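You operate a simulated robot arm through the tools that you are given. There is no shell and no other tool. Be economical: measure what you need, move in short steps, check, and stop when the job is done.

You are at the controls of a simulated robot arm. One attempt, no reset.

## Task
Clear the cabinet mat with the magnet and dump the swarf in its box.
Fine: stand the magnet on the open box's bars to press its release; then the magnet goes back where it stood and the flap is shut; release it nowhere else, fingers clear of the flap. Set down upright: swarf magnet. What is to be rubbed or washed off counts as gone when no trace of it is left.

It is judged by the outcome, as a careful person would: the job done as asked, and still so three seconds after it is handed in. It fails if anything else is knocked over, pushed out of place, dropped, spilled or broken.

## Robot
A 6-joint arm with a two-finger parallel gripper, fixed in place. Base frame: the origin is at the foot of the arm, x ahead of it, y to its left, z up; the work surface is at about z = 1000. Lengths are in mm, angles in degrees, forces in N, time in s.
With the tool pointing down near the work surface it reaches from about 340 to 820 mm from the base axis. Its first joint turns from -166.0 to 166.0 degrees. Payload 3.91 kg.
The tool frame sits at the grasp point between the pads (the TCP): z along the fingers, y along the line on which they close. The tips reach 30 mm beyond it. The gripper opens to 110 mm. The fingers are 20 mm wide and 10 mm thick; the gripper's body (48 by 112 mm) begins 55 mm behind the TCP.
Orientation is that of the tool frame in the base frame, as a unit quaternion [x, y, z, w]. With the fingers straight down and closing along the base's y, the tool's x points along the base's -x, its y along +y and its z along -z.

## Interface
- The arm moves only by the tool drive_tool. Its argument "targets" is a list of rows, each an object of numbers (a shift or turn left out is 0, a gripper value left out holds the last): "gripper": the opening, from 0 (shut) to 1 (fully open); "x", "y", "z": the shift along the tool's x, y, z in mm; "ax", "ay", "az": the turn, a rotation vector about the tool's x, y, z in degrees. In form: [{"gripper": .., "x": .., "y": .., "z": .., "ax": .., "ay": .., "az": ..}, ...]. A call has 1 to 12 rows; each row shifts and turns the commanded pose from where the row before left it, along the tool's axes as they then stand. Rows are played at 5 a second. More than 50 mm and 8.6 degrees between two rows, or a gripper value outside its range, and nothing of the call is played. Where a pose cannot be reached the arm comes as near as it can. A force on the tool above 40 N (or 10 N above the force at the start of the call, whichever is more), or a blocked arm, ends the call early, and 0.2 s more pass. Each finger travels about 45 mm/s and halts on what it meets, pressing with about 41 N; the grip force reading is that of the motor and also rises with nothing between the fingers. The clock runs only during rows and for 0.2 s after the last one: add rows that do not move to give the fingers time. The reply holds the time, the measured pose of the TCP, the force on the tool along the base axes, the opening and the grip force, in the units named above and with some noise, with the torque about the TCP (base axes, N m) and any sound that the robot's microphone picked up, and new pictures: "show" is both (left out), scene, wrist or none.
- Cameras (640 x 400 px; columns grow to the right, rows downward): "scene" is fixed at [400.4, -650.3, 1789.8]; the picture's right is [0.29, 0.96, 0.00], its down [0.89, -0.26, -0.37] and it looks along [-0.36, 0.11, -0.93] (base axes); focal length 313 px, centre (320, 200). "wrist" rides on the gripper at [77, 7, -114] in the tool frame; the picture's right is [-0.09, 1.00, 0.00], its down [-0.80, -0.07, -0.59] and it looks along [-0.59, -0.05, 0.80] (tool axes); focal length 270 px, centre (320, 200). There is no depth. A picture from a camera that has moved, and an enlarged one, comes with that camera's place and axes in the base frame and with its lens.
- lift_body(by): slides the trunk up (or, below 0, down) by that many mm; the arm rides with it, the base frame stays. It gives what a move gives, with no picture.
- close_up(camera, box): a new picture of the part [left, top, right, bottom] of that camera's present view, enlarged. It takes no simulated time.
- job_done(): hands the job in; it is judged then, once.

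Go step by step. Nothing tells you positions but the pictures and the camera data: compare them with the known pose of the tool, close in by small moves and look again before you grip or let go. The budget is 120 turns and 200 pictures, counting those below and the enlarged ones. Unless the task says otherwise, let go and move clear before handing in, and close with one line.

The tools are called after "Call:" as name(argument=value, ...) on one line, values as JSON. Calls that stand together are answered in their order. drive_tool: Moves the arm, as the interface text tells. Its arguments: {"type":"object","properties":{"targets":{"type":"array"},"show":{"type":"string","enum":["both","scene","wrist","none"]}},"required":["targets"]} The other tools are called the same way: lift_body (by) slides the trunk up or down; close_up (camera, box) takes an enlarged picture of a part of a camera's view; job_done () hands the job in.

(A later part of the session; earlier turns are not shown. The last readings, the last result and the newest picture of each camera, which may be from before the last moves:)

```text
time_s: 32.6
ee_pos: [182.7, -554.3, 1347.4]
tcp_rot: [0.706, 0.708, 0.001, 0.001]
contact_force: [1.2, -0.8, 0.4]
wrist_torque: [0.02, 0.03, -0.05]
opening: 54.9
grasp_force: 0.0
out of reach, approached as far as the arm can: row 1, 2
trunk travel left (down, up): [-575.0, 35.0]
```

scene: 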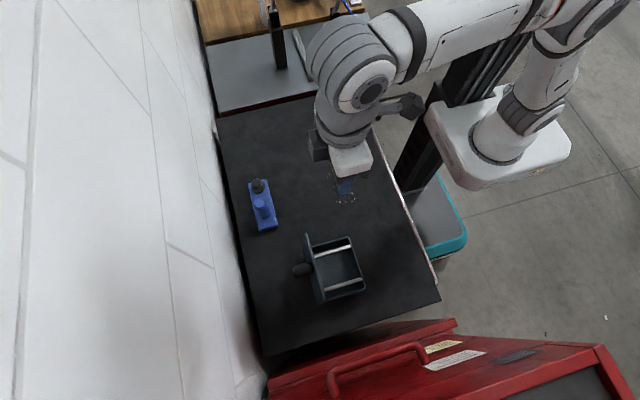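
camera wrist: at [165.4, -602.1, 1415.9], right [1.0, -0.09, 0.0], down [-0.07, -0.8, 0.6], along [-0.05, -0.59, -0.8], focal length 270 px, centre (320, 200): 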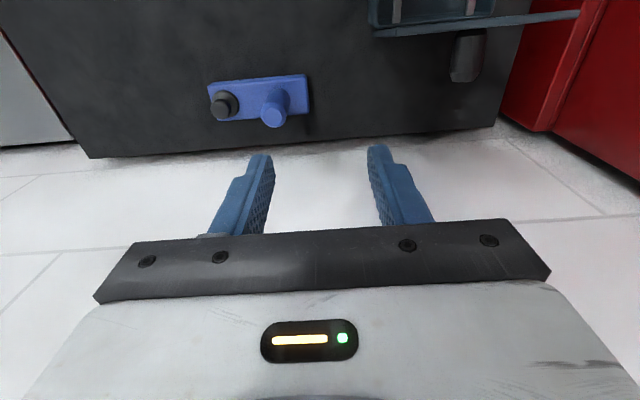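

Elbow is back on the normal branch. Now I descend first, then approach the magnet low.

Call:
drive_tool(targets=[{"z": 45}, {"z": 45}, {"z": 45}, {"z": 40, "y": -20}, {"x": -40, "y": -30}, {"x": -40, "y": -20}, {"x": -40, "y": -12}, {"x": -35}, {}])

Call:
close_up(camera="wrist", box=[200, 80, 440, 230])

```text
time_s: 34.6
ee_pos: [101.2, -711.0, 1176.7]
tcp_rot: [0.706, 0.708, 0.0, 0.001]
contact_force: [-0.4, 0.3, 0.8]
wrist_torque: [-0.01, 0.0, -0.01]
opening: 54.9
grasp_force: 0.0
trunk travel left (down, up): [-575.0, 35.0]
camera wrist: at [107.6, -632.9, 1291.3], right [1.0, -0.09, 0.0], down [-0.07, -0.8, 0.6], along [-0.05, -0.59, -0.8], focal length 270 px, centre (320, 200)
```

scene: 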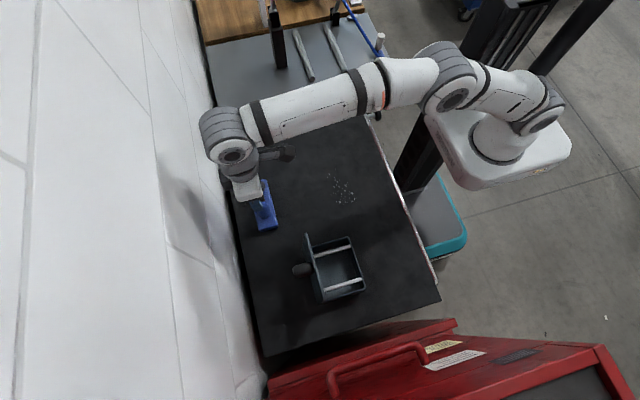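
wrist: 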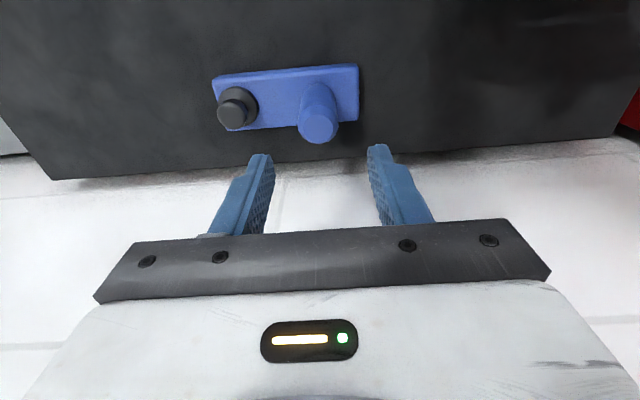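

```text
2.67 times, centred on (320, 155) of wrist
camera zoom: at [107.6, -632.9, 1291.3], right [1.0, -0.09, 0.0], down [-0.07, -0.8, 0.6], along [-0.05, -0.59, -0.8], focal length 721 px, centre (320, 320)
```

zoom: 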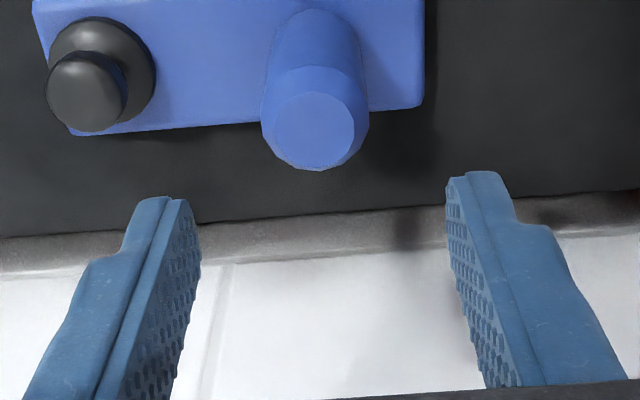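

Reachable now and nearly centred; I descend straddling the peg.

Call:
drive_tool(targets=[{"y": -1.7, "x": 1.5, "z": 40}, {"z": 40}, {"z": 28}, {}])

Call:
close_up(camera="wrist", box=[140, 80, 440, 240])

```text
time_s: 35.6
ee_pos: [98.6, -708.8, 1065.0]
tcp_rot: [0.706, 0.708, 0.0, 0.0]
contact_force: [0.5, 0.1, -0.3]
wrist_torque: [0.0, -0.02, 0.0]
opening: 54.9
grasp_force: 0.0
trunk travel left (down, up): [-575.0, 35.0]
camera wrist: at [104.6, -631.5, 1180.1], right [1.0, -0.09, 0.0], down [-0.07, -0.8, 0.6], along [-0.05, -0.59, -0.8], focal length 270 px, centre (320, 200)
```

scene: 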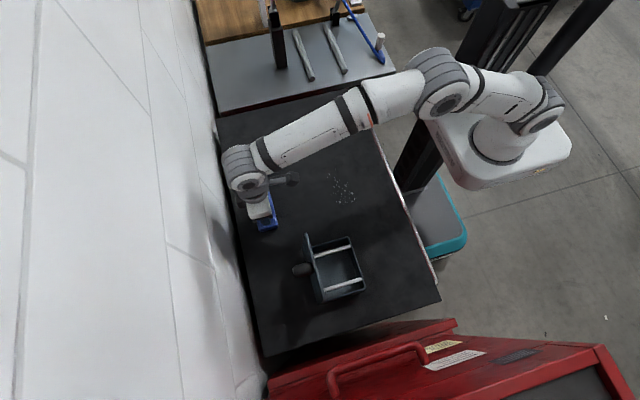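
wrist: 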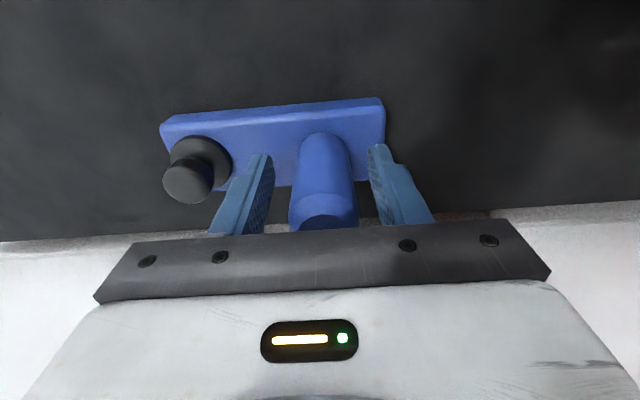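

```text
2.13 times, centred on (290, 160) of wrist
camera zoom: at [104.6, -631.5, 1180.1], right [1.0, -0.09, 0.0], down [-0.07, -0.8, 0.6], along [-0.05, -0.59, -0.8], focal length 577 px, centre (384, 285)
```

zoom: 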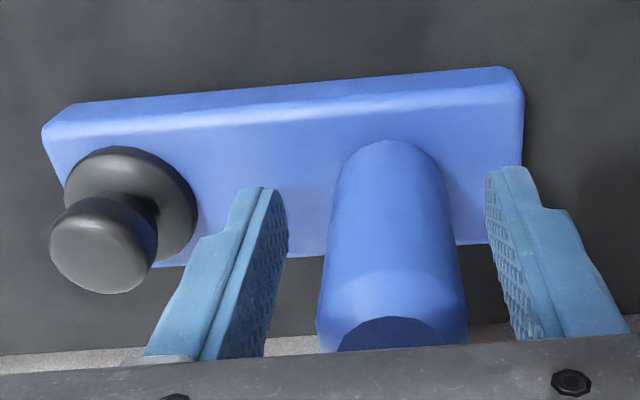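

Fingers straddle the peg well. Closing.

Call:
drive_tool(targets=[{"y": 0.8, "gripper": 0.35}, {"gripper": 0.1}, {}, {}, {}])

Call:
close_up(camera="wrist", box=[140, 80, 440, 240])

```text
time_s: 36.8
ee_pos: [98.7, -708.9, 1066.2]
tcp_rot: [0.707, 0.707, 0.0, 0.001]
contact_force: [3.3, -0.9, 2.5]
wrist_torque: [-0.03, 0.46, 0.04]
opening: 31.4
grasp_force: 41.3
trunk travel left (down, up): [-575.0, 35.0]
camera wrist: at [105.6, -631.5, 1180.2], right [1.0, -0.09, 0.0], down [-0.07, -0.8, 0.6], along [-0.05, -0.59, -0.8], focal length 270 px, centre (320, 200)
```

scene: 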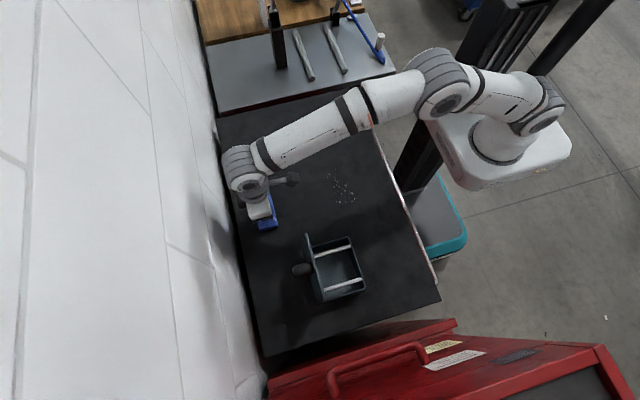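
wrist: 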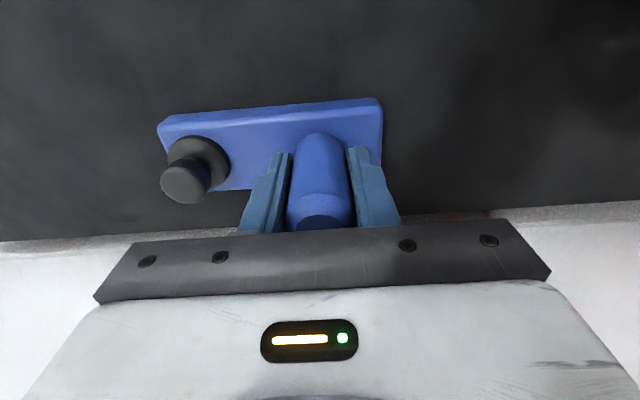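

```text
2.13 times, centred on (290, 160) of wrist
camera zoom: at [105.6, -631.5, 1180.2], right [1.0, -0.09, 0.0], down [-0.07, -0.8, 0.6], along [-0.05, -0.59, -0.8], focal length 577 px, centre (384, 285)
```

zoom: 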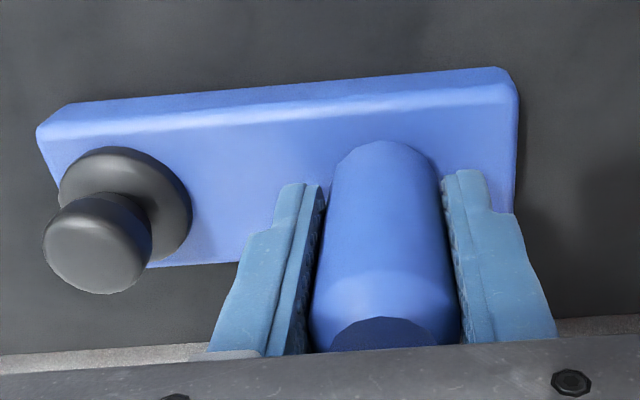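

Gripped; TCP here is (98.7,−708.9,1066) with the magnet bottom at 1000, which I keep as the return pose. Lifting.

Call:
drive_tool(targets=[{"z": -15}, {"z": -25}, {"z": -30}, {}])

Call:
close_up(camera="wrist", box=[140, 80, 440, 240])

```text
time_s: 37.8
ee_pos: [99.3, -711.5, 1135.2]
tcp_rot: [0.706, 0.708, 0.001, 0.0]
contact_force: [-0.6, 0.6, -6.8]
wrist_torque: [0.0, -0.22, 0.04]
opening: 31.7
grasp_force: 41.4
trunk travel left (down, up): [-575.0, 35.0]
camera wrist: at [106.3, -633.2, 1249.5], right [1.0, -0.09, 0.0], down [-0.07, -0.8, 0.59], along [-0.05, -0.59, -0.8], focal length 270 px, centre (320, 200)
```

scene: 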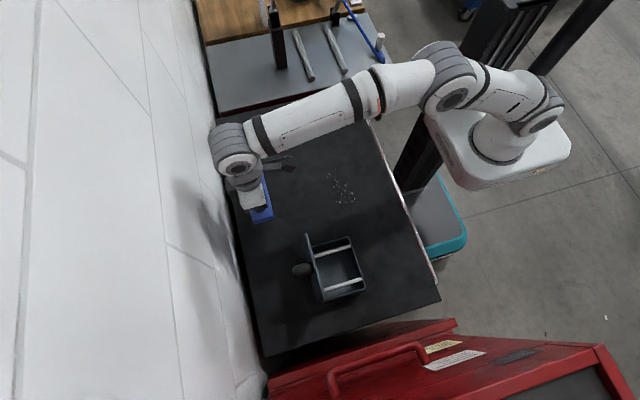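
wrist: 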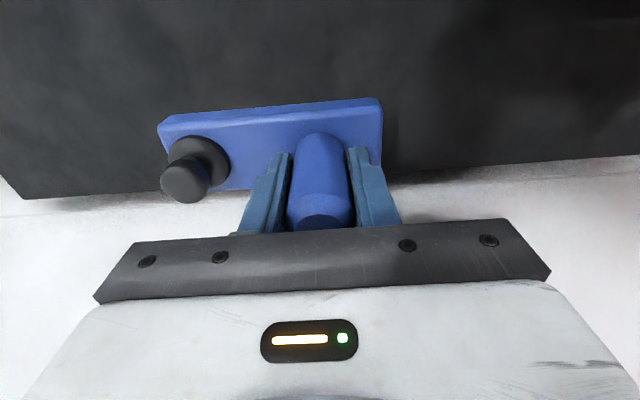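

```text
2.13 times, centred on (290, 160) of wrist
camera zoom: at [106.3, -633.2, 1249.5], right [1.0, -0.09, 0.0], down [-0.07, -0.8, 0.59], along [-0.05, -0.59, -0.8], focal length 577 px, centre (384, 285)
```

zoom: 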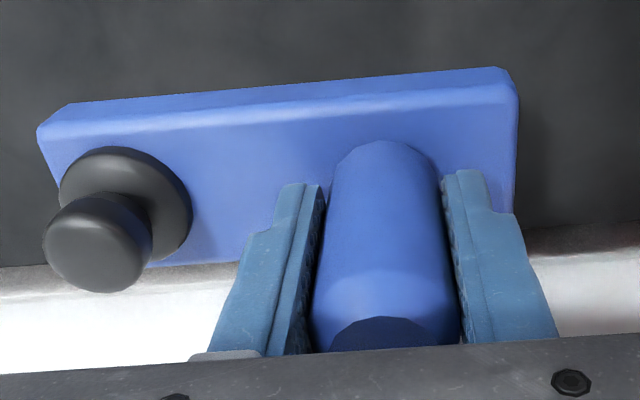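

Held firmly with no slip. I'll carry it to the near side, turn it 90° so its long side lies across the swarf's narrow dimension, and sweep along x; that keeps all the swarf near the magnet's middle.

Call:
drive_tool(targets=[{"x": 30, "y": -10, "z": -5}, {"x": 45, "y": -22}, {"x": 45, "y": -22}, {"x": 45, "y": -22}, {"x": 45, "y": -22}, {"x": 45, "y": -22}, {"x": 12, "y": -5}, {}], show="scene")

Call:
drive_tool(targets=[{"az": -8.2}, {"az": -8.2}, {"az": -8.2}, {"az": -8.2}, {"az": -8.2}, {"az": -8.2}, {"az": -8.2}, {"az": -8.2}, {"az": -8.2}, {"az": -8.2}, {"az": -8.0}, {}])

```text
time_s: 39.6
ee_pos: [-23.9, -440.6, 1138.8]
tcp_rot: [0.707, 0.707, 0.001, 0.002]
contact_force: [1.3, 0.0, -8.0]
wrist_torque: [0.02, -0.23, 0.03]
opening: 31.5
grasp_force: 41.2
trunk travel left (down, up): [-575.0, 35.0]
```

scene: 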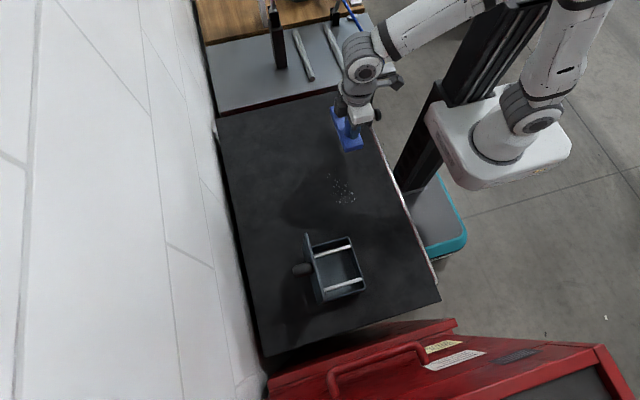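

```text
time_s: 42.2
ee_pos: [-26.2, -439.9, 1140.6]
tcp_rot: [-0.001, 1.0, 0.0, 0.001]
contact_force: [-0.1, 0.1, -8.3]
wrist_torque: [0.18, -0.05, 0.01]
opening: 31.5
grasp_force: 40.6
trunk travel left (down, up): [-575.0, 35.0]
camera wrist: at [-103.6, -434.2, 1254.1], right [0.08, 1.0, 0.0], down [0.8, -0.07, 0.6], along [0.59, -0.05, -0.8], focal length 270 px, centre (320, 200)
```

scene: 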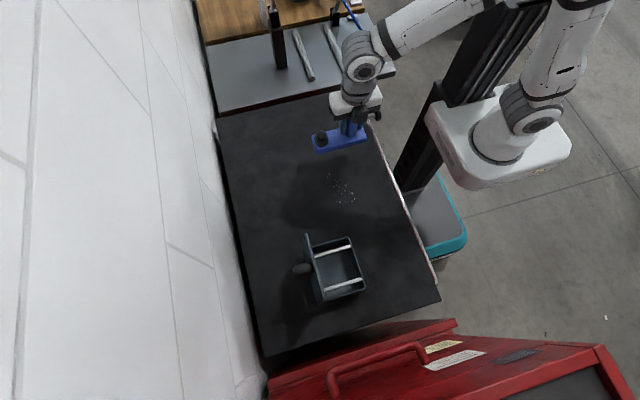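
wrist: 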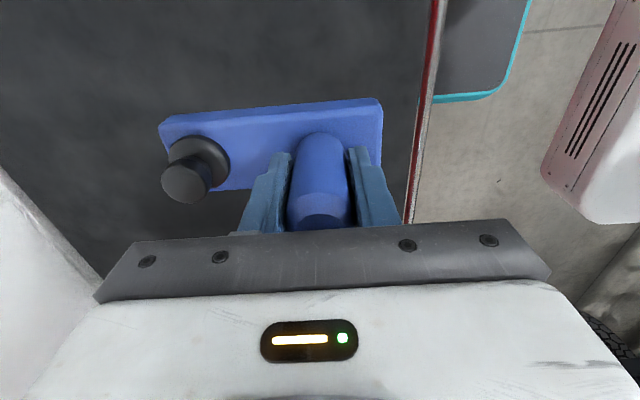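

Orientation is right. I align y and lower to just above the mat before the swarf.

Call:
drive_tool(targets=[{"y": -4.5, "z": 30}, {"z": 30}, {"z": 10}, {}, {}])

Call:
close_up(camera="scene", box=[290, 110, 400, 220])

```text
time_s: 43.4
ee_pos: [-25.4, -447.4, 1068.8]
tcp_rot: [-0.001, 1.0, 0.0, 0.001]
contact_force: [-0.6, -0.1, -7.1]
wrist_torque: [0.27, 0.0, 0.01]
opening: 31.6
grasp_force: 41.2
trunk travel left (down, up): [-575.0, 35.0]
camera wrist: at [-102.6, -439.1, 1183.9], right [0.09, 1.0, 0.0], down [0.8, -0.07, 0.6], along [0.59, -0.05, -0.8], focal length 270 px, centre (320, 200)
```

scene: 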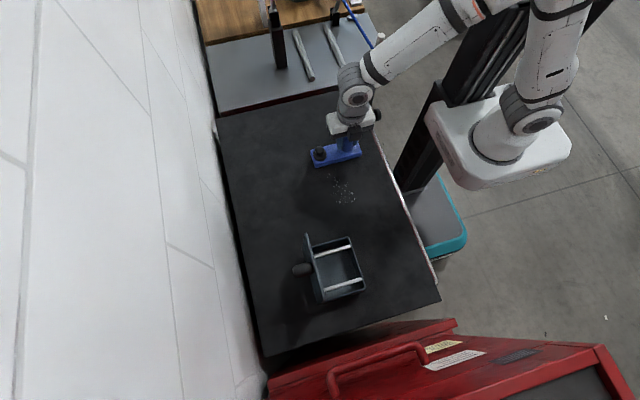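
wrist: 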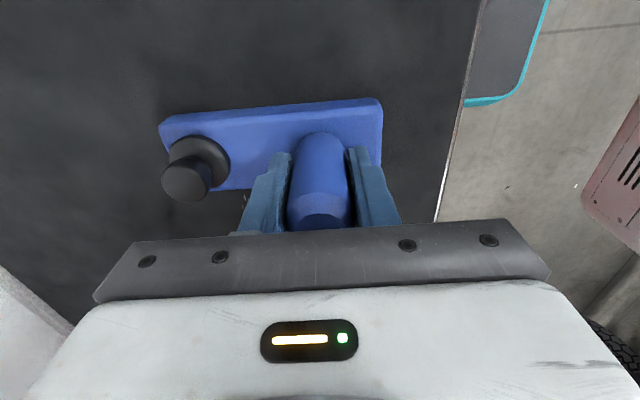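

```text
3.64 times, centred on (345, 165) of scene
camera zoom: at [400.4, -650.3, 1789.8], right [0.29, 0.96, 0.0], down [0.89, -0.26, -0.37], along [-0.36, 0.11, -0.93], focal length 1138 px, centre (229, 327)
```

zoom: 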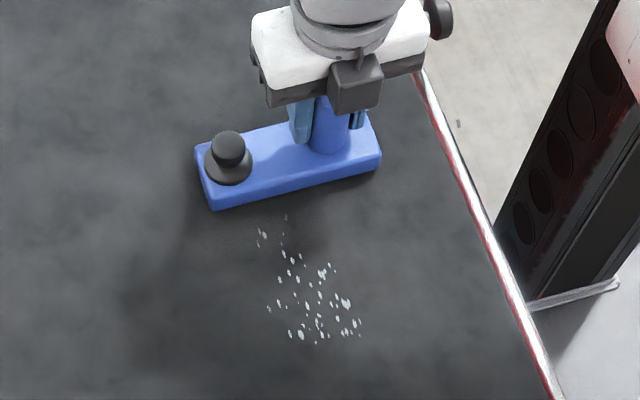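

The magnet spans the full swarf width. Lowering slightly and sweeping along +x.

Call:
drive_tool(targets=[{"z": 1.5}, {"x": -12}, {"x": -14}, {"x": -14}, {"x": -14}, {"x": -14}, {"x": -14}, {"x": -14}, {"x": -14}, {"x": -14}, {}], show="scene")

Call:
close_up(camera="scene", box=[290, 130, 400, 240])

```text
time_s: 45.8
ee_pos: [98.2, -444.6, 1068.3]
tcp_rot: [-0.001, 1.0, 0.0, 0.0]
contact_force: [0.4, 0.6, -7.7]
wrist_torque: [0.24, -0.01, -0.02]
opening: 31.6
grasp_force: 40.4
trunk travel left (down, up): [-575.0, 35.0]
```

scene: 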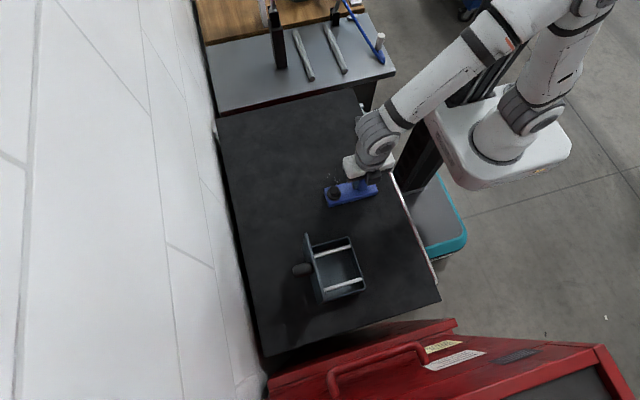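

```text
3.64 times, centred on (345, 185) of scene
camera zoom: at [400.4, -650.3, 1789.8], right [0.29, 0.96, 0.0], down [0.89, -0.26, -0.37], along [-0.36, 0.11, -0.93], focal length 1138 px, centre (229, 254)
```

zoom: 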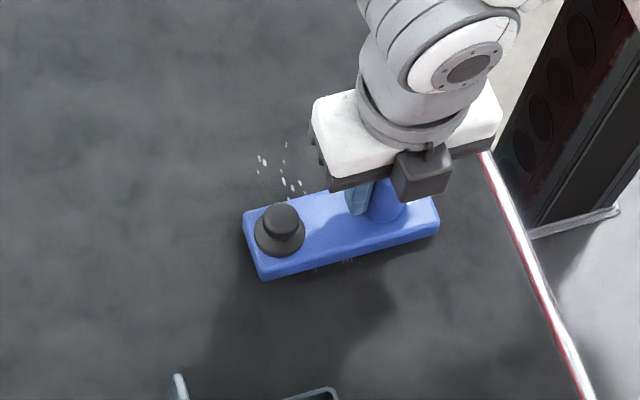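

Some swarf remained behind, so the magnet hovers too high. I'll lower to touch the mat.

Call:
drive_tool(targets=[{"z": 1.2}, {"z": 1}, {}], show="none")

```text
time_s: 46.6
ee_pos: [99.2, -444.4, 1067.5]
tcp_rot: [-0.001, 1.0, -0.001, 0.001]
contact_force: [-0.3, 1.0, 3.0]
wrist_torque: [0.72, -0.25, 0.05]
opening: 31.9
grasp_force: 41.3
trunk travel left (down, up): [-575.0, 35.0]
```

It is touching now (about 11 N). I ease off slightly and slide forward and back.

Call:
drive_tool(targets=[{"z": -0.6}, {"x": -12}, {"x": -14}, {"x": -14}, {"x": -14}, {"x": -14}, {}, {"x": 14}, {"x": 14}, {"x": 14}, {"x": 14}], show="none")

Call:
drive_tool(targets=[{"x": 14}, {"x": 14}, {"x": 14}, {"x": 14}, {"x": 14}, {"x": 14}, {"x": 14}, {"x": 14}, {"x": 14}, {}], show="scene")

Call:
close_up(camera="scene", box=[290, 130, 400, 240])

```text
time_s: 49.0
ee_pos: [109.8, -446.2, 1067.9]
tcp_rot: [-0.001, 1.0, -0.001, 0.0]
contact_force: [6.0, -0.9, 16.1]
wrist_torque: [1.15, -0.86, -0.31]
opening: 31.7
grasp_force: 41.2
trunk travel left (down, up): [-575.0, 35.0]
```

```text
time_s: 51.2
ee_pos: [-15.6, -445.9, 1068.1]
tcp_rot: [-0.001, 1.0, -0.001, 0.002]
contact_force: [-1.1, 0.5, -2.4]
wrist_torque: [0.44, 0.16, 0.02]
opening: 31.7
grasp_force: 41.2
trunk travel left (down, up): [-575.0, 35.0]
```

scene: 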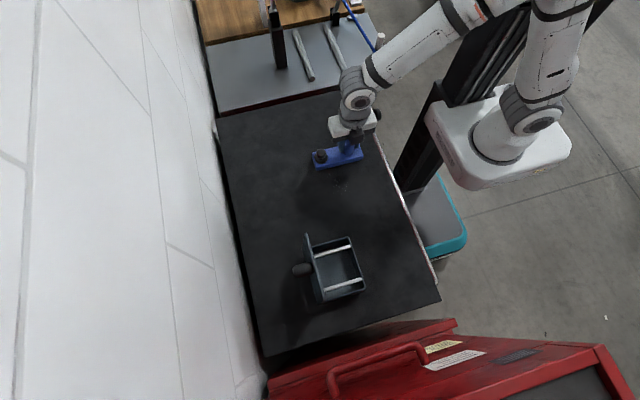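

```text
3.64 times, centred on (345, 185) of scene
camera zoom: at [400.4, -650.3, 1789.8], right [0.29, 0.96, 0.0], down [0.89, -0.26, -0.37], along [-0.36, 0.11, -0.93], focal length 1138 px, centre (229, 254)
```

zoom: 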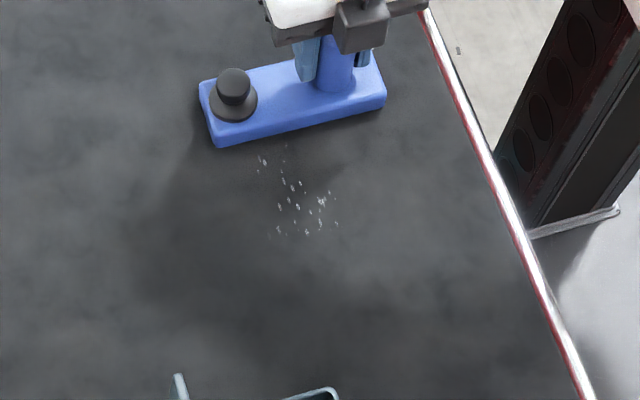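

Most is picked up, with a fainter remainder. I'll make another pass with light contact.

Call:
drive_tool(targets=[{"z": 1.0}, {"x": -10}, {"x": -10}, {"x": -10}, {"x": -10}, {"x": -10}, {"x": -10}, {"x": -10}, {"x": -10}, {"x": -10}, {"x": -10}, {}], show="none")

Call:
drive_tool(targets=[{"x": -10}, {"x": -10}, {"x": -10}, {"x": -10}, {"x": -10}, {"x": -10}, {"x": -10}, {}], show="scene")

Call:
close_up(camera="scene", box=[290, 130, 400, 240])

```text
time_s: 53.8
ee_pos: [82.6, -445.4, 1066.9]
tcp_rot: [0.0, 1.0, 0.0, 0.001]
contact_force: [-3.2, -2.6, 11.2]
wrist_torque: [0.85, 0.12, 0.02]
opening: 30.8
grasp_force: 41.2
trunk travel left (down, up): [-575.0, 35.0]
```

```text
time_s: 55.6
ee_pos: [155.5, -443.9, 1067.0]
tcp_rot: [-0.001, 1.0, 0.0, 0.001]
contact_force: [-3.9, 0.9, 3.9]
wrist_torque: [0.42, 0.1, 0.17]
opening: 29.5
grasp_force: 41.1
trunk travel left (down, up): [-575.0, 35.0]
```

scene: 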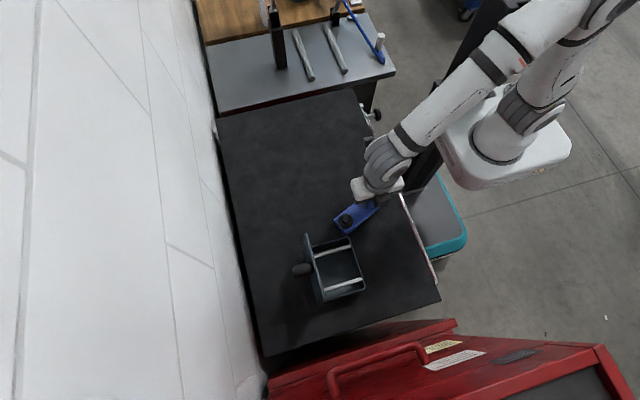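

```text
3.64 times, centred on (345, 185) of scene
camera zoom: at [400.4, -650.3, 1789.8], right [0.29, 0.96, 0.0], down [0.89, -0.26, -0.37], along [-0.36, 0.11, -0.93], focal length 1138 px, centre (229, 254)
```

zoom: 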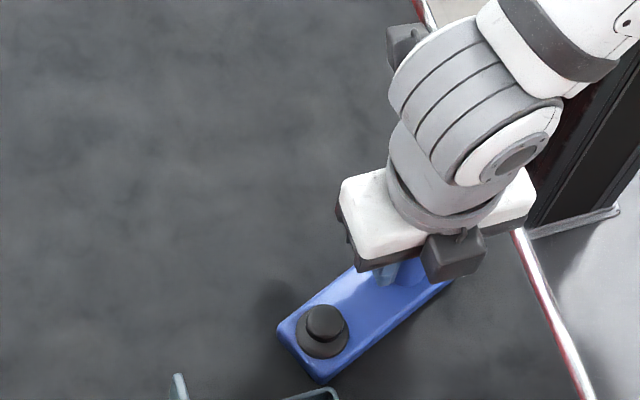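

The mat looks clean, but the magnet has yawed about 20° in the grip. I lift it straight up and inspect.

Call:
drive_tool(targets=[{"z": -10}, {"z": -30}, {"z": -40}, {"x": 20, "z": -20}, {}])

Call:
close_up(camera="wrist", box=[120, 80, 440, 240])

Call:
close_up(camera="scene", box=[290, 140, 390, 240])

```text
time_s: 56.8
ee_pos: [136.1, -443.7, 1163.8]
tcp_rot: [-0.001, 1.0, 0.001, -0.001]
contact_force: [-0.3, -0.7, -7.5]
wrist_torque: [0.2, 0.07, -0.02]
opening: 29.3
grasp_force: 40.7
trunk travel left (down, up): [-575.0, 35.0]
camera wrist: at [59.4, -436.3, 1279.2], right [0.09, 1.0, 0.0], down [0.8, -0.07, 0.6], along [0.59, -0.05, -0.8], focal length 270 px, centre (320, 200)
```

scene: 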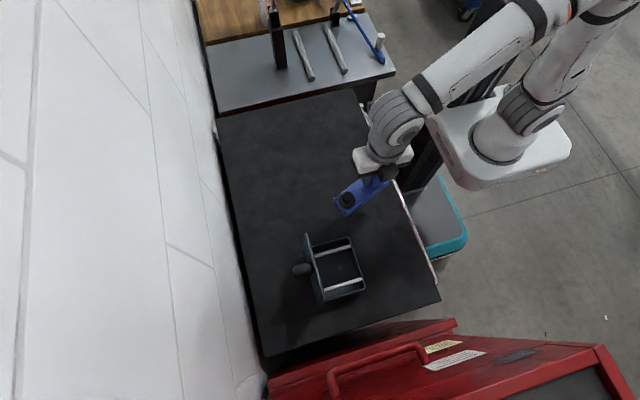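
wrist: 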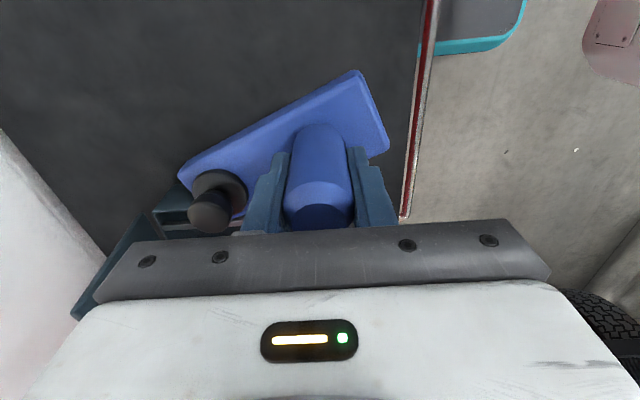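

```text
2.00 times, centred on (280, 160) of wrist
camera zoom: at [59.4, -436.3, 1279.2], right [0.09, 1.0, 0.0], down [0.8, -0.07, 0.6], along [0.59, -0.05, -0.8], focal length 541 px, centre (400, 280)
```

zoom: 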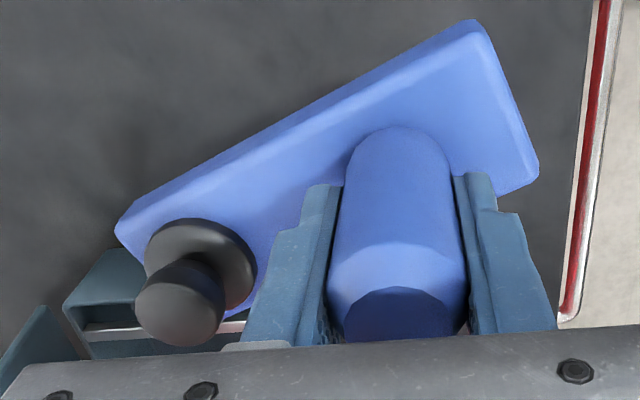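

```text
4.00 times, centred on (340, 190) of scene
camera zoom: at [400.4, -650.3, 1789.8], right [0.29, 0.96, 0.0], down [0.89, -0.26, -0.37], along [-0.36, 0.11, -0.93], focal length 1251 px, centre (240, 240)
```

zoom: 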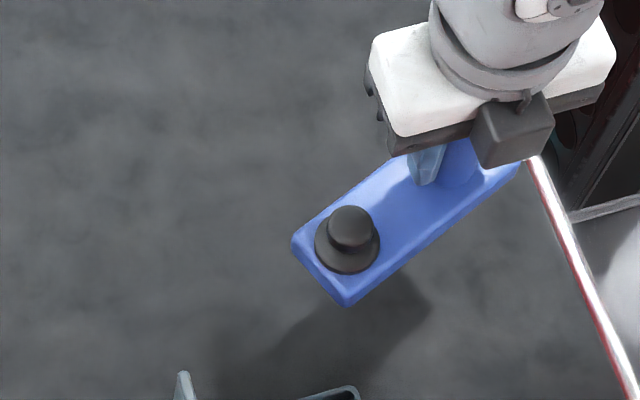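

The mat is clear where visible. The magnet has turned about 19° in the grip, so I turn the tool by 109° to bring the magnet's long axis along x with the button towards −x.

Call:
drive_tool(targets=[{"az": 8.2}, {"az": 8.2}, {"az": 8.2}, {"az": 8.2}, {"az": 8.2}, {"az": 8.2}, {"az": 8.2}, {"az": 8.2}, {"az": 8.2}, {"az": 8.2}, {"az": 8.0}, {}], show="none")

Call:
drive_tool(targets=[{"x": -20, "az": 6.5, "y": 20}, {"az": 6.5}, {"az": 6.5}, {}])

Call:
close_up(camera="scene", box=[280, 120, 400, 230])

Call:
close_up(camera="wrist", box=[120, 80, 440, 240])

```text
time_s: 59.4
ee_pos: [134.2, -443.6, 1166.0]
tcp_rot: [0.707, 0.707, 0.0, 0.001]
contact_force: [-1.1, -0.6, -7.0]
wrist_torque: [0.04, -0.23, 0.02]
opening: 29.2
grasp_force: 41.0
trunk travel left (down, up): [-575.0, 35.0]
```

```text
time_s: 60.4
ee_pos: [153.7, -466.6, 1166.6]
tcp_rot: [0.817, 0.577, 0.001, 0.0]
contact_force: [0.5, 0.0, -7.6]
wrist_torque: [0.01, -0.22, -0.02]
opening: 29.3
grasp_force: 41.2
trunk travel left (down, up): [-575.0, 35.0]
camera wrist: at [185.0, -394.4, 1281.1], right [0.91, -0.42, 0.0], down [-0.33, -0.73, 0.59], along [-0.25, -0.54, -0.8], focal length 270 px, centre (320, 200)
```

scene: 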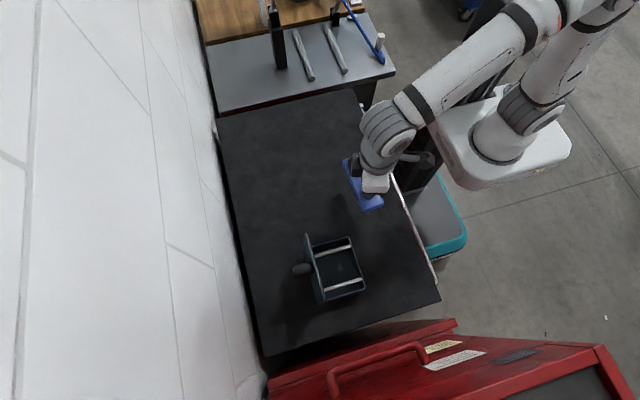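
wrist: 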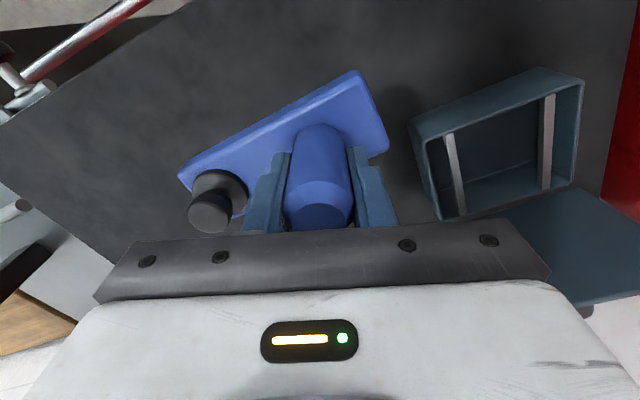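

```text
3.64 times, centred on (340, 175) of scene
camera zoom: at [400.4, -650.3, 1789.8], right [0.29, 0.96, 0.0], down [0.89, -0.26, -0.37], along [-0.36, 0.11, -0.93], focal length 1138 px, centre (247, 291)
```

zoom: 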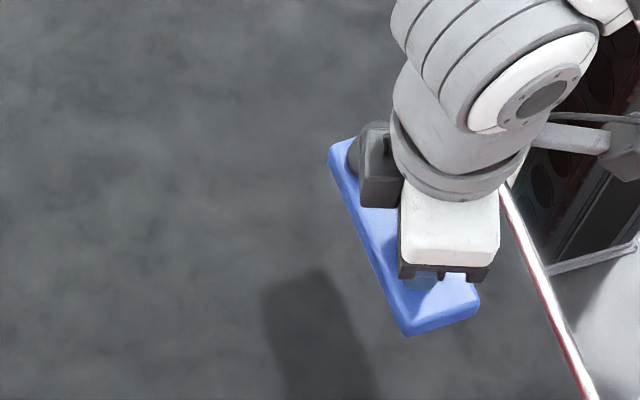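

```text
2.00 times, centred on (280, 160) of wrist
camera zoom: at [185.0, -394.4, 1281.1], right [0.91, -0.42, 0.0], down [-0.33, -0.73, 0.59], along [-0.25, -0.54, -0.8], focal length 541 px, centre (400, 280)
```

zoom: 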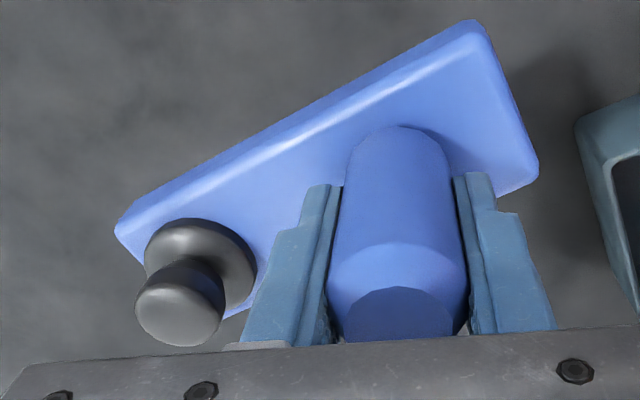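

The mat is entirely clear of swarf. The magnet is still about 3.5° off the x axis. I'll trim that and look at the box bars closely.

Call:
drive_tool(targets=[{"az": 3.6}, {}], show="none")

Call:
close_up(camera="wrist", box=[380, 40, 640, 240])

Call:
close_up(camera="scene", box=[290, 225, 380, 310])

```text
time_s: 61.0
ee_pos: [153.7, -465.2, 1166.3]
tcp_rot: [0.835, 0.551, 0.0, 0.001]
contact_force: [-0.2, 0.5, -7.3]
wrist_torque: [-0.02, -0.21, 0.02]
opening: 29.5
grasp_force: 40.9
trunk travel left (down, up): [-575.0, 35.0]
```

```text
2.00 times, centred on (510, 140) of wrist
camera zoom: at [189.5, -396.8, 1280.7], right [0.88, -0.47, 0.0], down [-0.38, -0.71, 0.59], along [-0.28, -0.53, -0.8], focal length 541 px, centre (-60, 320)
```

zoom: 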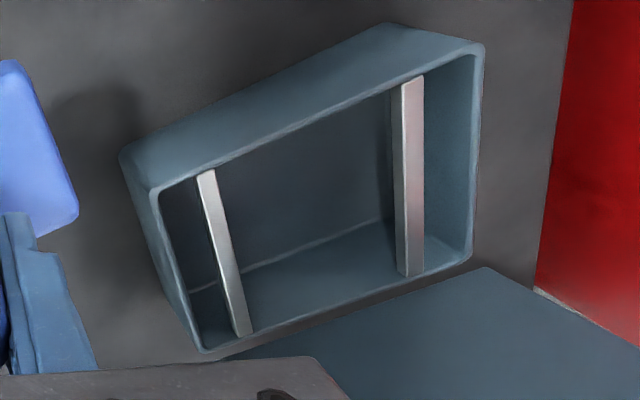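

```text
4.71 times, centred on (335, 268) of scene
camera zoom: at [400.4, -650.3, 1789.8], right [0.29, 0.96, 0.0], down [0.89, -0.26, -0.37], along [-0.36, 0.11, -0.93], focal length 1472 px, centre (249, -118)
```

zoom: 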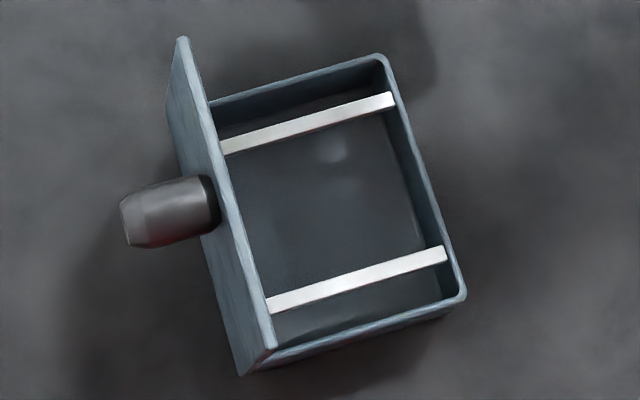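

The bars are flush with the rim, at x≈252 and 330. I'll carry the magnet so its button lies just inside the first bar (handle at x≈334, y≈−573), staying high.

Call:
drive_tool(targets=[{"x": -5.6, "y": 41.6, "z": -4}, {"x": -5.6, "y": 41.6}, {"x": -5.6, "y": 41.6}, {"x": -5.6, "y": 41.6}, {"x": -5.6, "y": 41.6}, {}, {}])

Call:
close_up(camera="wrist", box=[120, 40, 480, 240])

Call:
close_up(camera="scene", box=[270, 200, 390, 310])

```text
time_s: 62.6
ee_pos: [330.7, -575.7, 1171.9]
tcp_rot: [0.834, 0.551, 0.0, 0.0]
contact_force: [0.9, 0.1, -6.8]
wrist_torque: [0.01, -0.21, -0.02]
opening: 29.4
grasp_force: 41.1
trunk travel left (down, up): [-575.0, 35.0]
camera wrist: at [366.8, -506.5, 1285.1], right [0.88, -0.47, 0.0], down [-0.38, -0.71, 0.59], along [-0.28, -0.52, -0.8], focal length 270 px, centre (320, 200)
```

scene: 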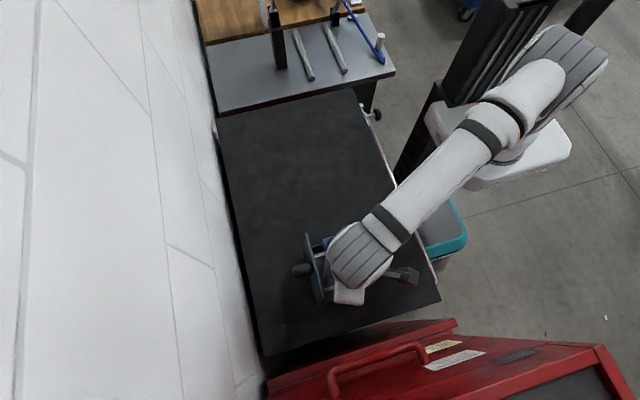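
wrist: 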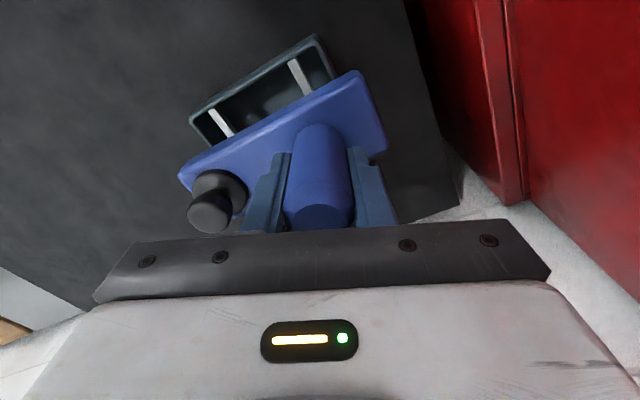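

```text
1.78 times, centred on (300, 140) of wrist
camera zoom: at [366.8, -506.5, 1285.1], right [0.88, -0.47, 0.0], down [-0.38, -0.71, 0.59], along [-0.28, -0.52, -0.8], focal length 480 px, centre (356, 307)
```

zoom: 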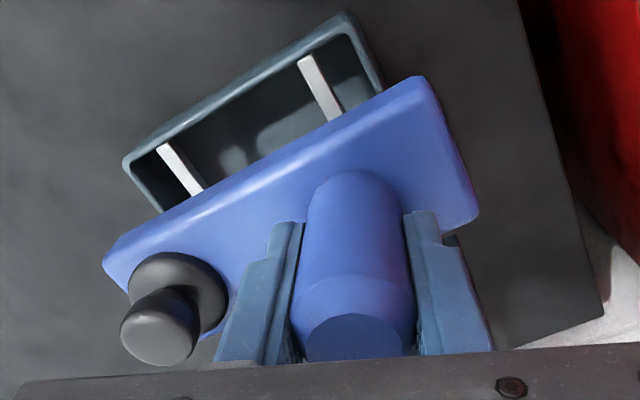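

```text
3.64 times, centred on (330, 255) of scene
camera zoom: at [400.4, -650.3, 1789.8], right [0.29, 0.96, 0.0], down [0.89, -0.26, -0.37], along [-0.36, 0.11, -0.93], focal length 1138 px, centre (284, 0)
```

zoom: 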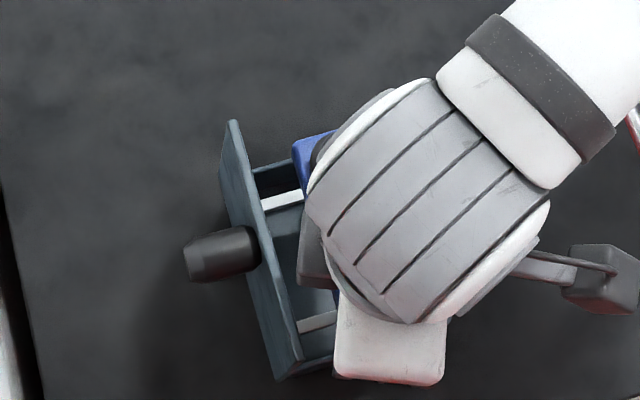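

The magnet is parallel to the box and the button lies just inside the first bar. The peg has slid about 10 mm across the pads, so I lower straight down gently from here.

Call:
drive_tool(targets=[{"z": 12}, {"z": 12}, {"z": 8}, {"z": 3}, {}])

Call:
close_up(camera="wrist", box=[120, 40, 480, 240])

```text
time_s: 63.8
ee_pos: [335.0, -571.9, 1136.8]
tcp_rot: [0.834, 0.552, 0.0, 0.001]
contact_force: [-0.4, -0.6, -6.6]
wrist_torque: [-0.01, -0.22, -0.03]
opening: 29.4
grasp_force: 40.9
trunk travel left (down, up): [-575.0, 35.0]
camera wrist: at [369.6, -503.4, 1250.3], right [0.88, -0.47, 0.0], down [-0.38, -0.71, 0.59], along [-0.28, -0.53, -0.8], focal length 270 px, centre (320, 200)
```

scene: 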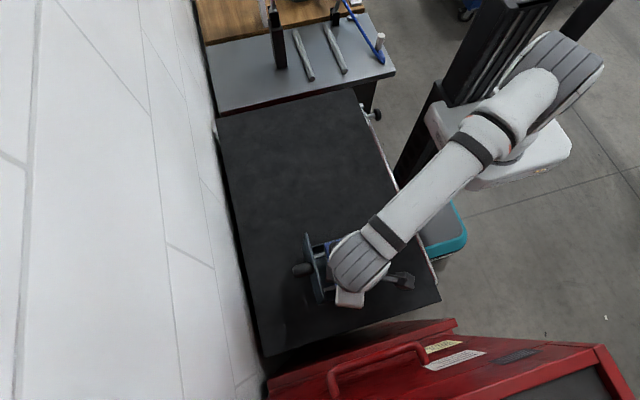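
wrist: 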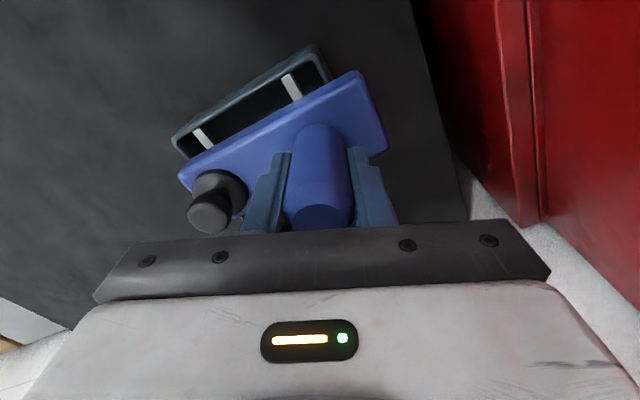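

```text
1.78 times, centred on (300, 140) of wrist
camera zoom: at [369.6, -503.4, 1250.3], right [0.88, -0.47, 0.0], down [-0.38, -0.71, 0.59], along [-0.28, -0.53, -0.8], focal length 480 px, centre (356, 307)
```

zoom: 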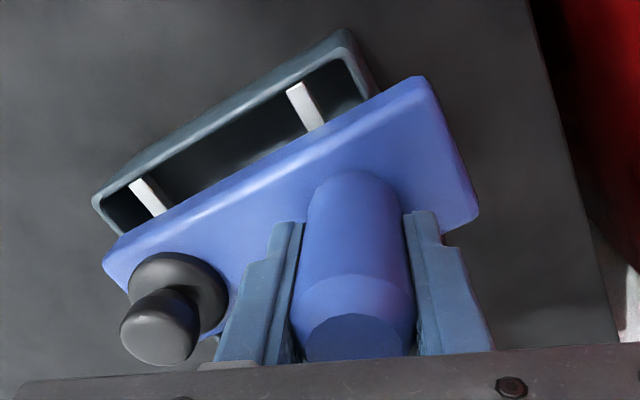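

Call:
drive_tool(targets=[{"x": -5.8, "y": -0.8}, {"z": 3}, {"z": 2}, {}], show="none")

Call:
drive_tool(targets=[{"z": 1.5}, {"z": 1}, {}], show="none")

```text
time_s: 64.8
ee_pos: [331.6, -577.5, 1131.7]
tcp_rot: [0.834, 0.552, 0.001, 0.001]
contact_force: [0.4, 0.0, -8.7]
wrist_torque: [-0.02, -0.25, -0.05]
opening: 29.6
grasp_force: 41.3
trunk travel left (down, up): [-575.0, 35.0]
```

```text
time_s: 65.6
ee_pos: [332.0, -577.4, 1127.4]
tcp_rot: [0.834, 0.552, 0.0, 0.0]
contact_force: [-0.7, 0.1, -7.9]
wrist_torque: [-0.03, -0.17, -0.01]
opening: 29.3
grasp_force: 40.8
trunk travel left (down, up): [-575.0, 35.0]
```

Call:
drive_tool(targets=[{"z": 1}, {"z": 1}, {}])

Call:
close_up(camera="wrist", box=[120, 40, 480, 240])

```text
time_s: 66.4
ee_pos: [332.3, -577.2, 1126.5]
tcp_rot: [0.834, 0.552, 0.0, 0.0]
contact_force: [-0.8, -0.2, -8.4]
wrist_torque: [-0.07, -0.18, -0.01]
opening: 29.6
grasp_force: 40.9
trunk travel left (down, up): [-575.0, 35.0]
camera wrist: at [368.3, -508.3, 1240.6], right [0.88, -0.47, 0.0], down [-0.38, -0.71, 0.59], along [-0.28, -0.53, -0.8], focal length 270 px, centre (320, 200)
```

scene: 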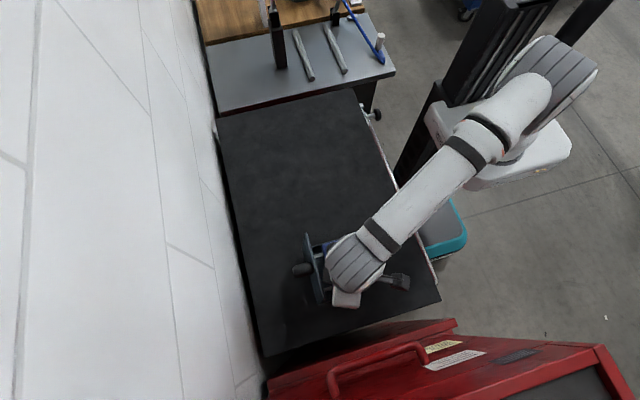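
wrist: 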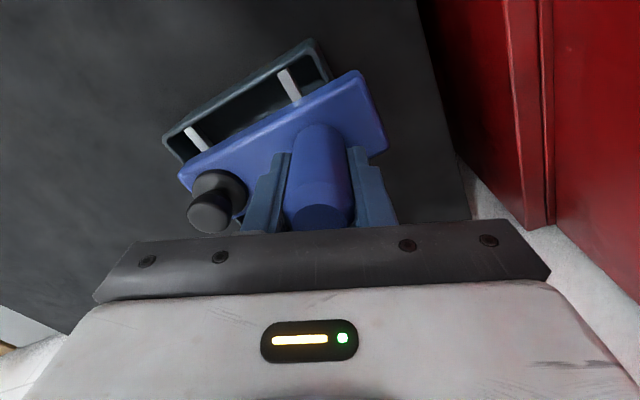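

```text
1.78 times, centred on (300, 140) of wrist
camera zoom: at [368.3, -508.3, 1240.6], right [0.88, -0.47, 0.0], down [-0.38, -0.71, 0.59], along [-0.28, -0.53, -0.8], focal length 480 px, centre (356, 307)
```

zoom: 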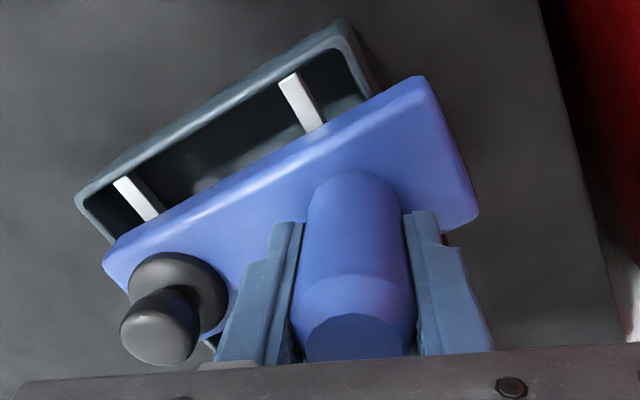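

Call:
drive_tool(targets=[{"z": 1}, {"z": 1}, {}], show="none")

Call:
drive_tool(targets=[{"z": 1}, {"z": 1}, {}], show="none")

```text
time_s: 67.2
ee_pos: [331.5, -576.8, 1125.3]
tcp_rot: [0.834, 0.552, -0.001, 0.0]
contact_force: [0.8, 0.6, -7.3]
wrist_torque: [-0.04, -0.18, 0.0]
opening: 29.4
grasp_force: 40.7
trunk travel left (down, up): [-575.0, 35.0]
```

```text
time_s: 68.0
ee_pos: [332.9, -577.8, 1123.5]
tcp_rot: [0.834, 0.552, 0.001, -0.001]
contact_force: [0.5, -0.6, -7.2]
wrist_torque: [-0.05, -0.2, -0.04]
opening: 29.4
grasp_force: 41.0
trunk travel left (down, up): [-575.0, 35.0]
```

Call:
drive_tool(targets=[{"z": 1}, {"z": 1}, {}], show="none")

Call:
drive_tool(targets=[{"z": 1}, {"z": 1}, {}], show="wrist")

```text
time_s: 68.8
ee_pos: [331.9, -577.1, 1121.3]
tcp_rot: [0.834, 0.552, 0.0, 0.002]
contact_force: [1.3, -3.7, 4.1]
wrist_torque: [0.11, 0.65, 0.24]
opening: 29.6
grasp_force: 41.2
trunk travel left (down, up): [-575.0, 35.0]
```

```text
time_s: 69.6
ee_pos: [331.8, -577.6, 1121.1]
tcp_rot: [0.834, 0.552, 0.001, 0.004]
contact_force: [5.4, -8.3, 22.0]
wrist_torque: [0.28, 1.72, 0.47]
opening: 29.6
grasp_force: 41.1
trunk travel left (down, up): [-575.0, 35.0]
camera wrist: at [368.2, -507.5, 1235.4], right [0.88, -0.47, 0.0], down [-0.38, -0.71, 0.6], along [-0.28, -0.53, -0.8], focal length 270 px, centre (320, 200)
```

wrist: 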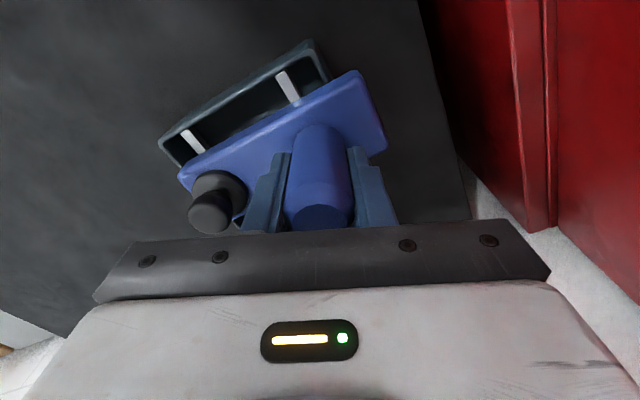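

The magnet is resting on the bars (contact at TCP z≈1121). I relieve the press, then check before letting go.

Call:
drive_tool(targets=[{"z": -1.5}, {}, {}], show="none")

Call:
close_up(camera="wrist", box=[120, 20, 440, 240])

Call:
close_up(camera="scene", box=[280, 220, 400, 310])

```text
time_s: 70.4
ee_pos: [332.0, -577.5, 1121.6]
tcp_rot: [0.834, 0.552, 0.0, 0.001]
contact_force: [7.9, -2.8, 15.5]
wrist_torque: [-0.55, 0.87, 0.33]
opening: 29.5
grasp_force: 40.8
trunk travel left (down, up): [-575.0, 35.0]
```

```text
1.82 times, centred on (280, 130) of wrist
camera zoom: at [368.1, -507.8, 1235.5], right [0.88, -0.47, 0.0], down [-0.38, -0.71, 0.6], along [-0.28, -0.53, -0.8], focal length 491 px, centre (393, 327)
```

zoom: 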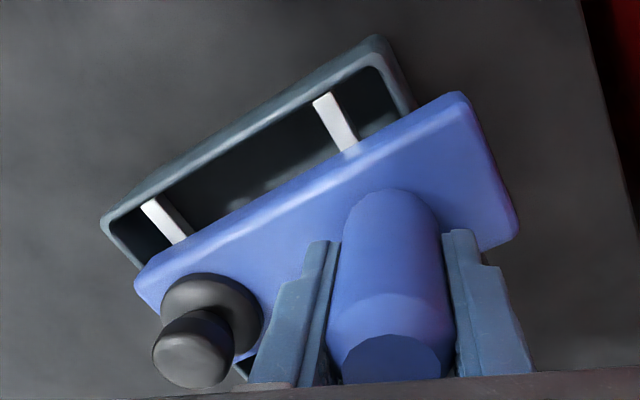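

```text
4.44 times, centred on (340, 265) of scene
camera zoom: at [400.4, -650.3, 1789.8], right [0.29, 0.96, 0.0], down [0.89, -0.26, -0.37], along [-0.36, 0.11, -0.93], focal length 1390 px, centre (231, -89)
```

zoom: 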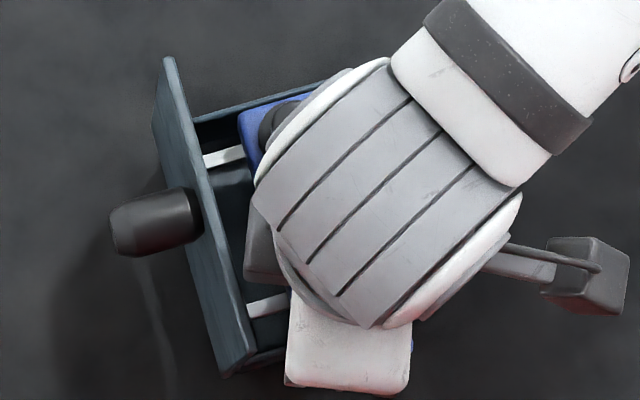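

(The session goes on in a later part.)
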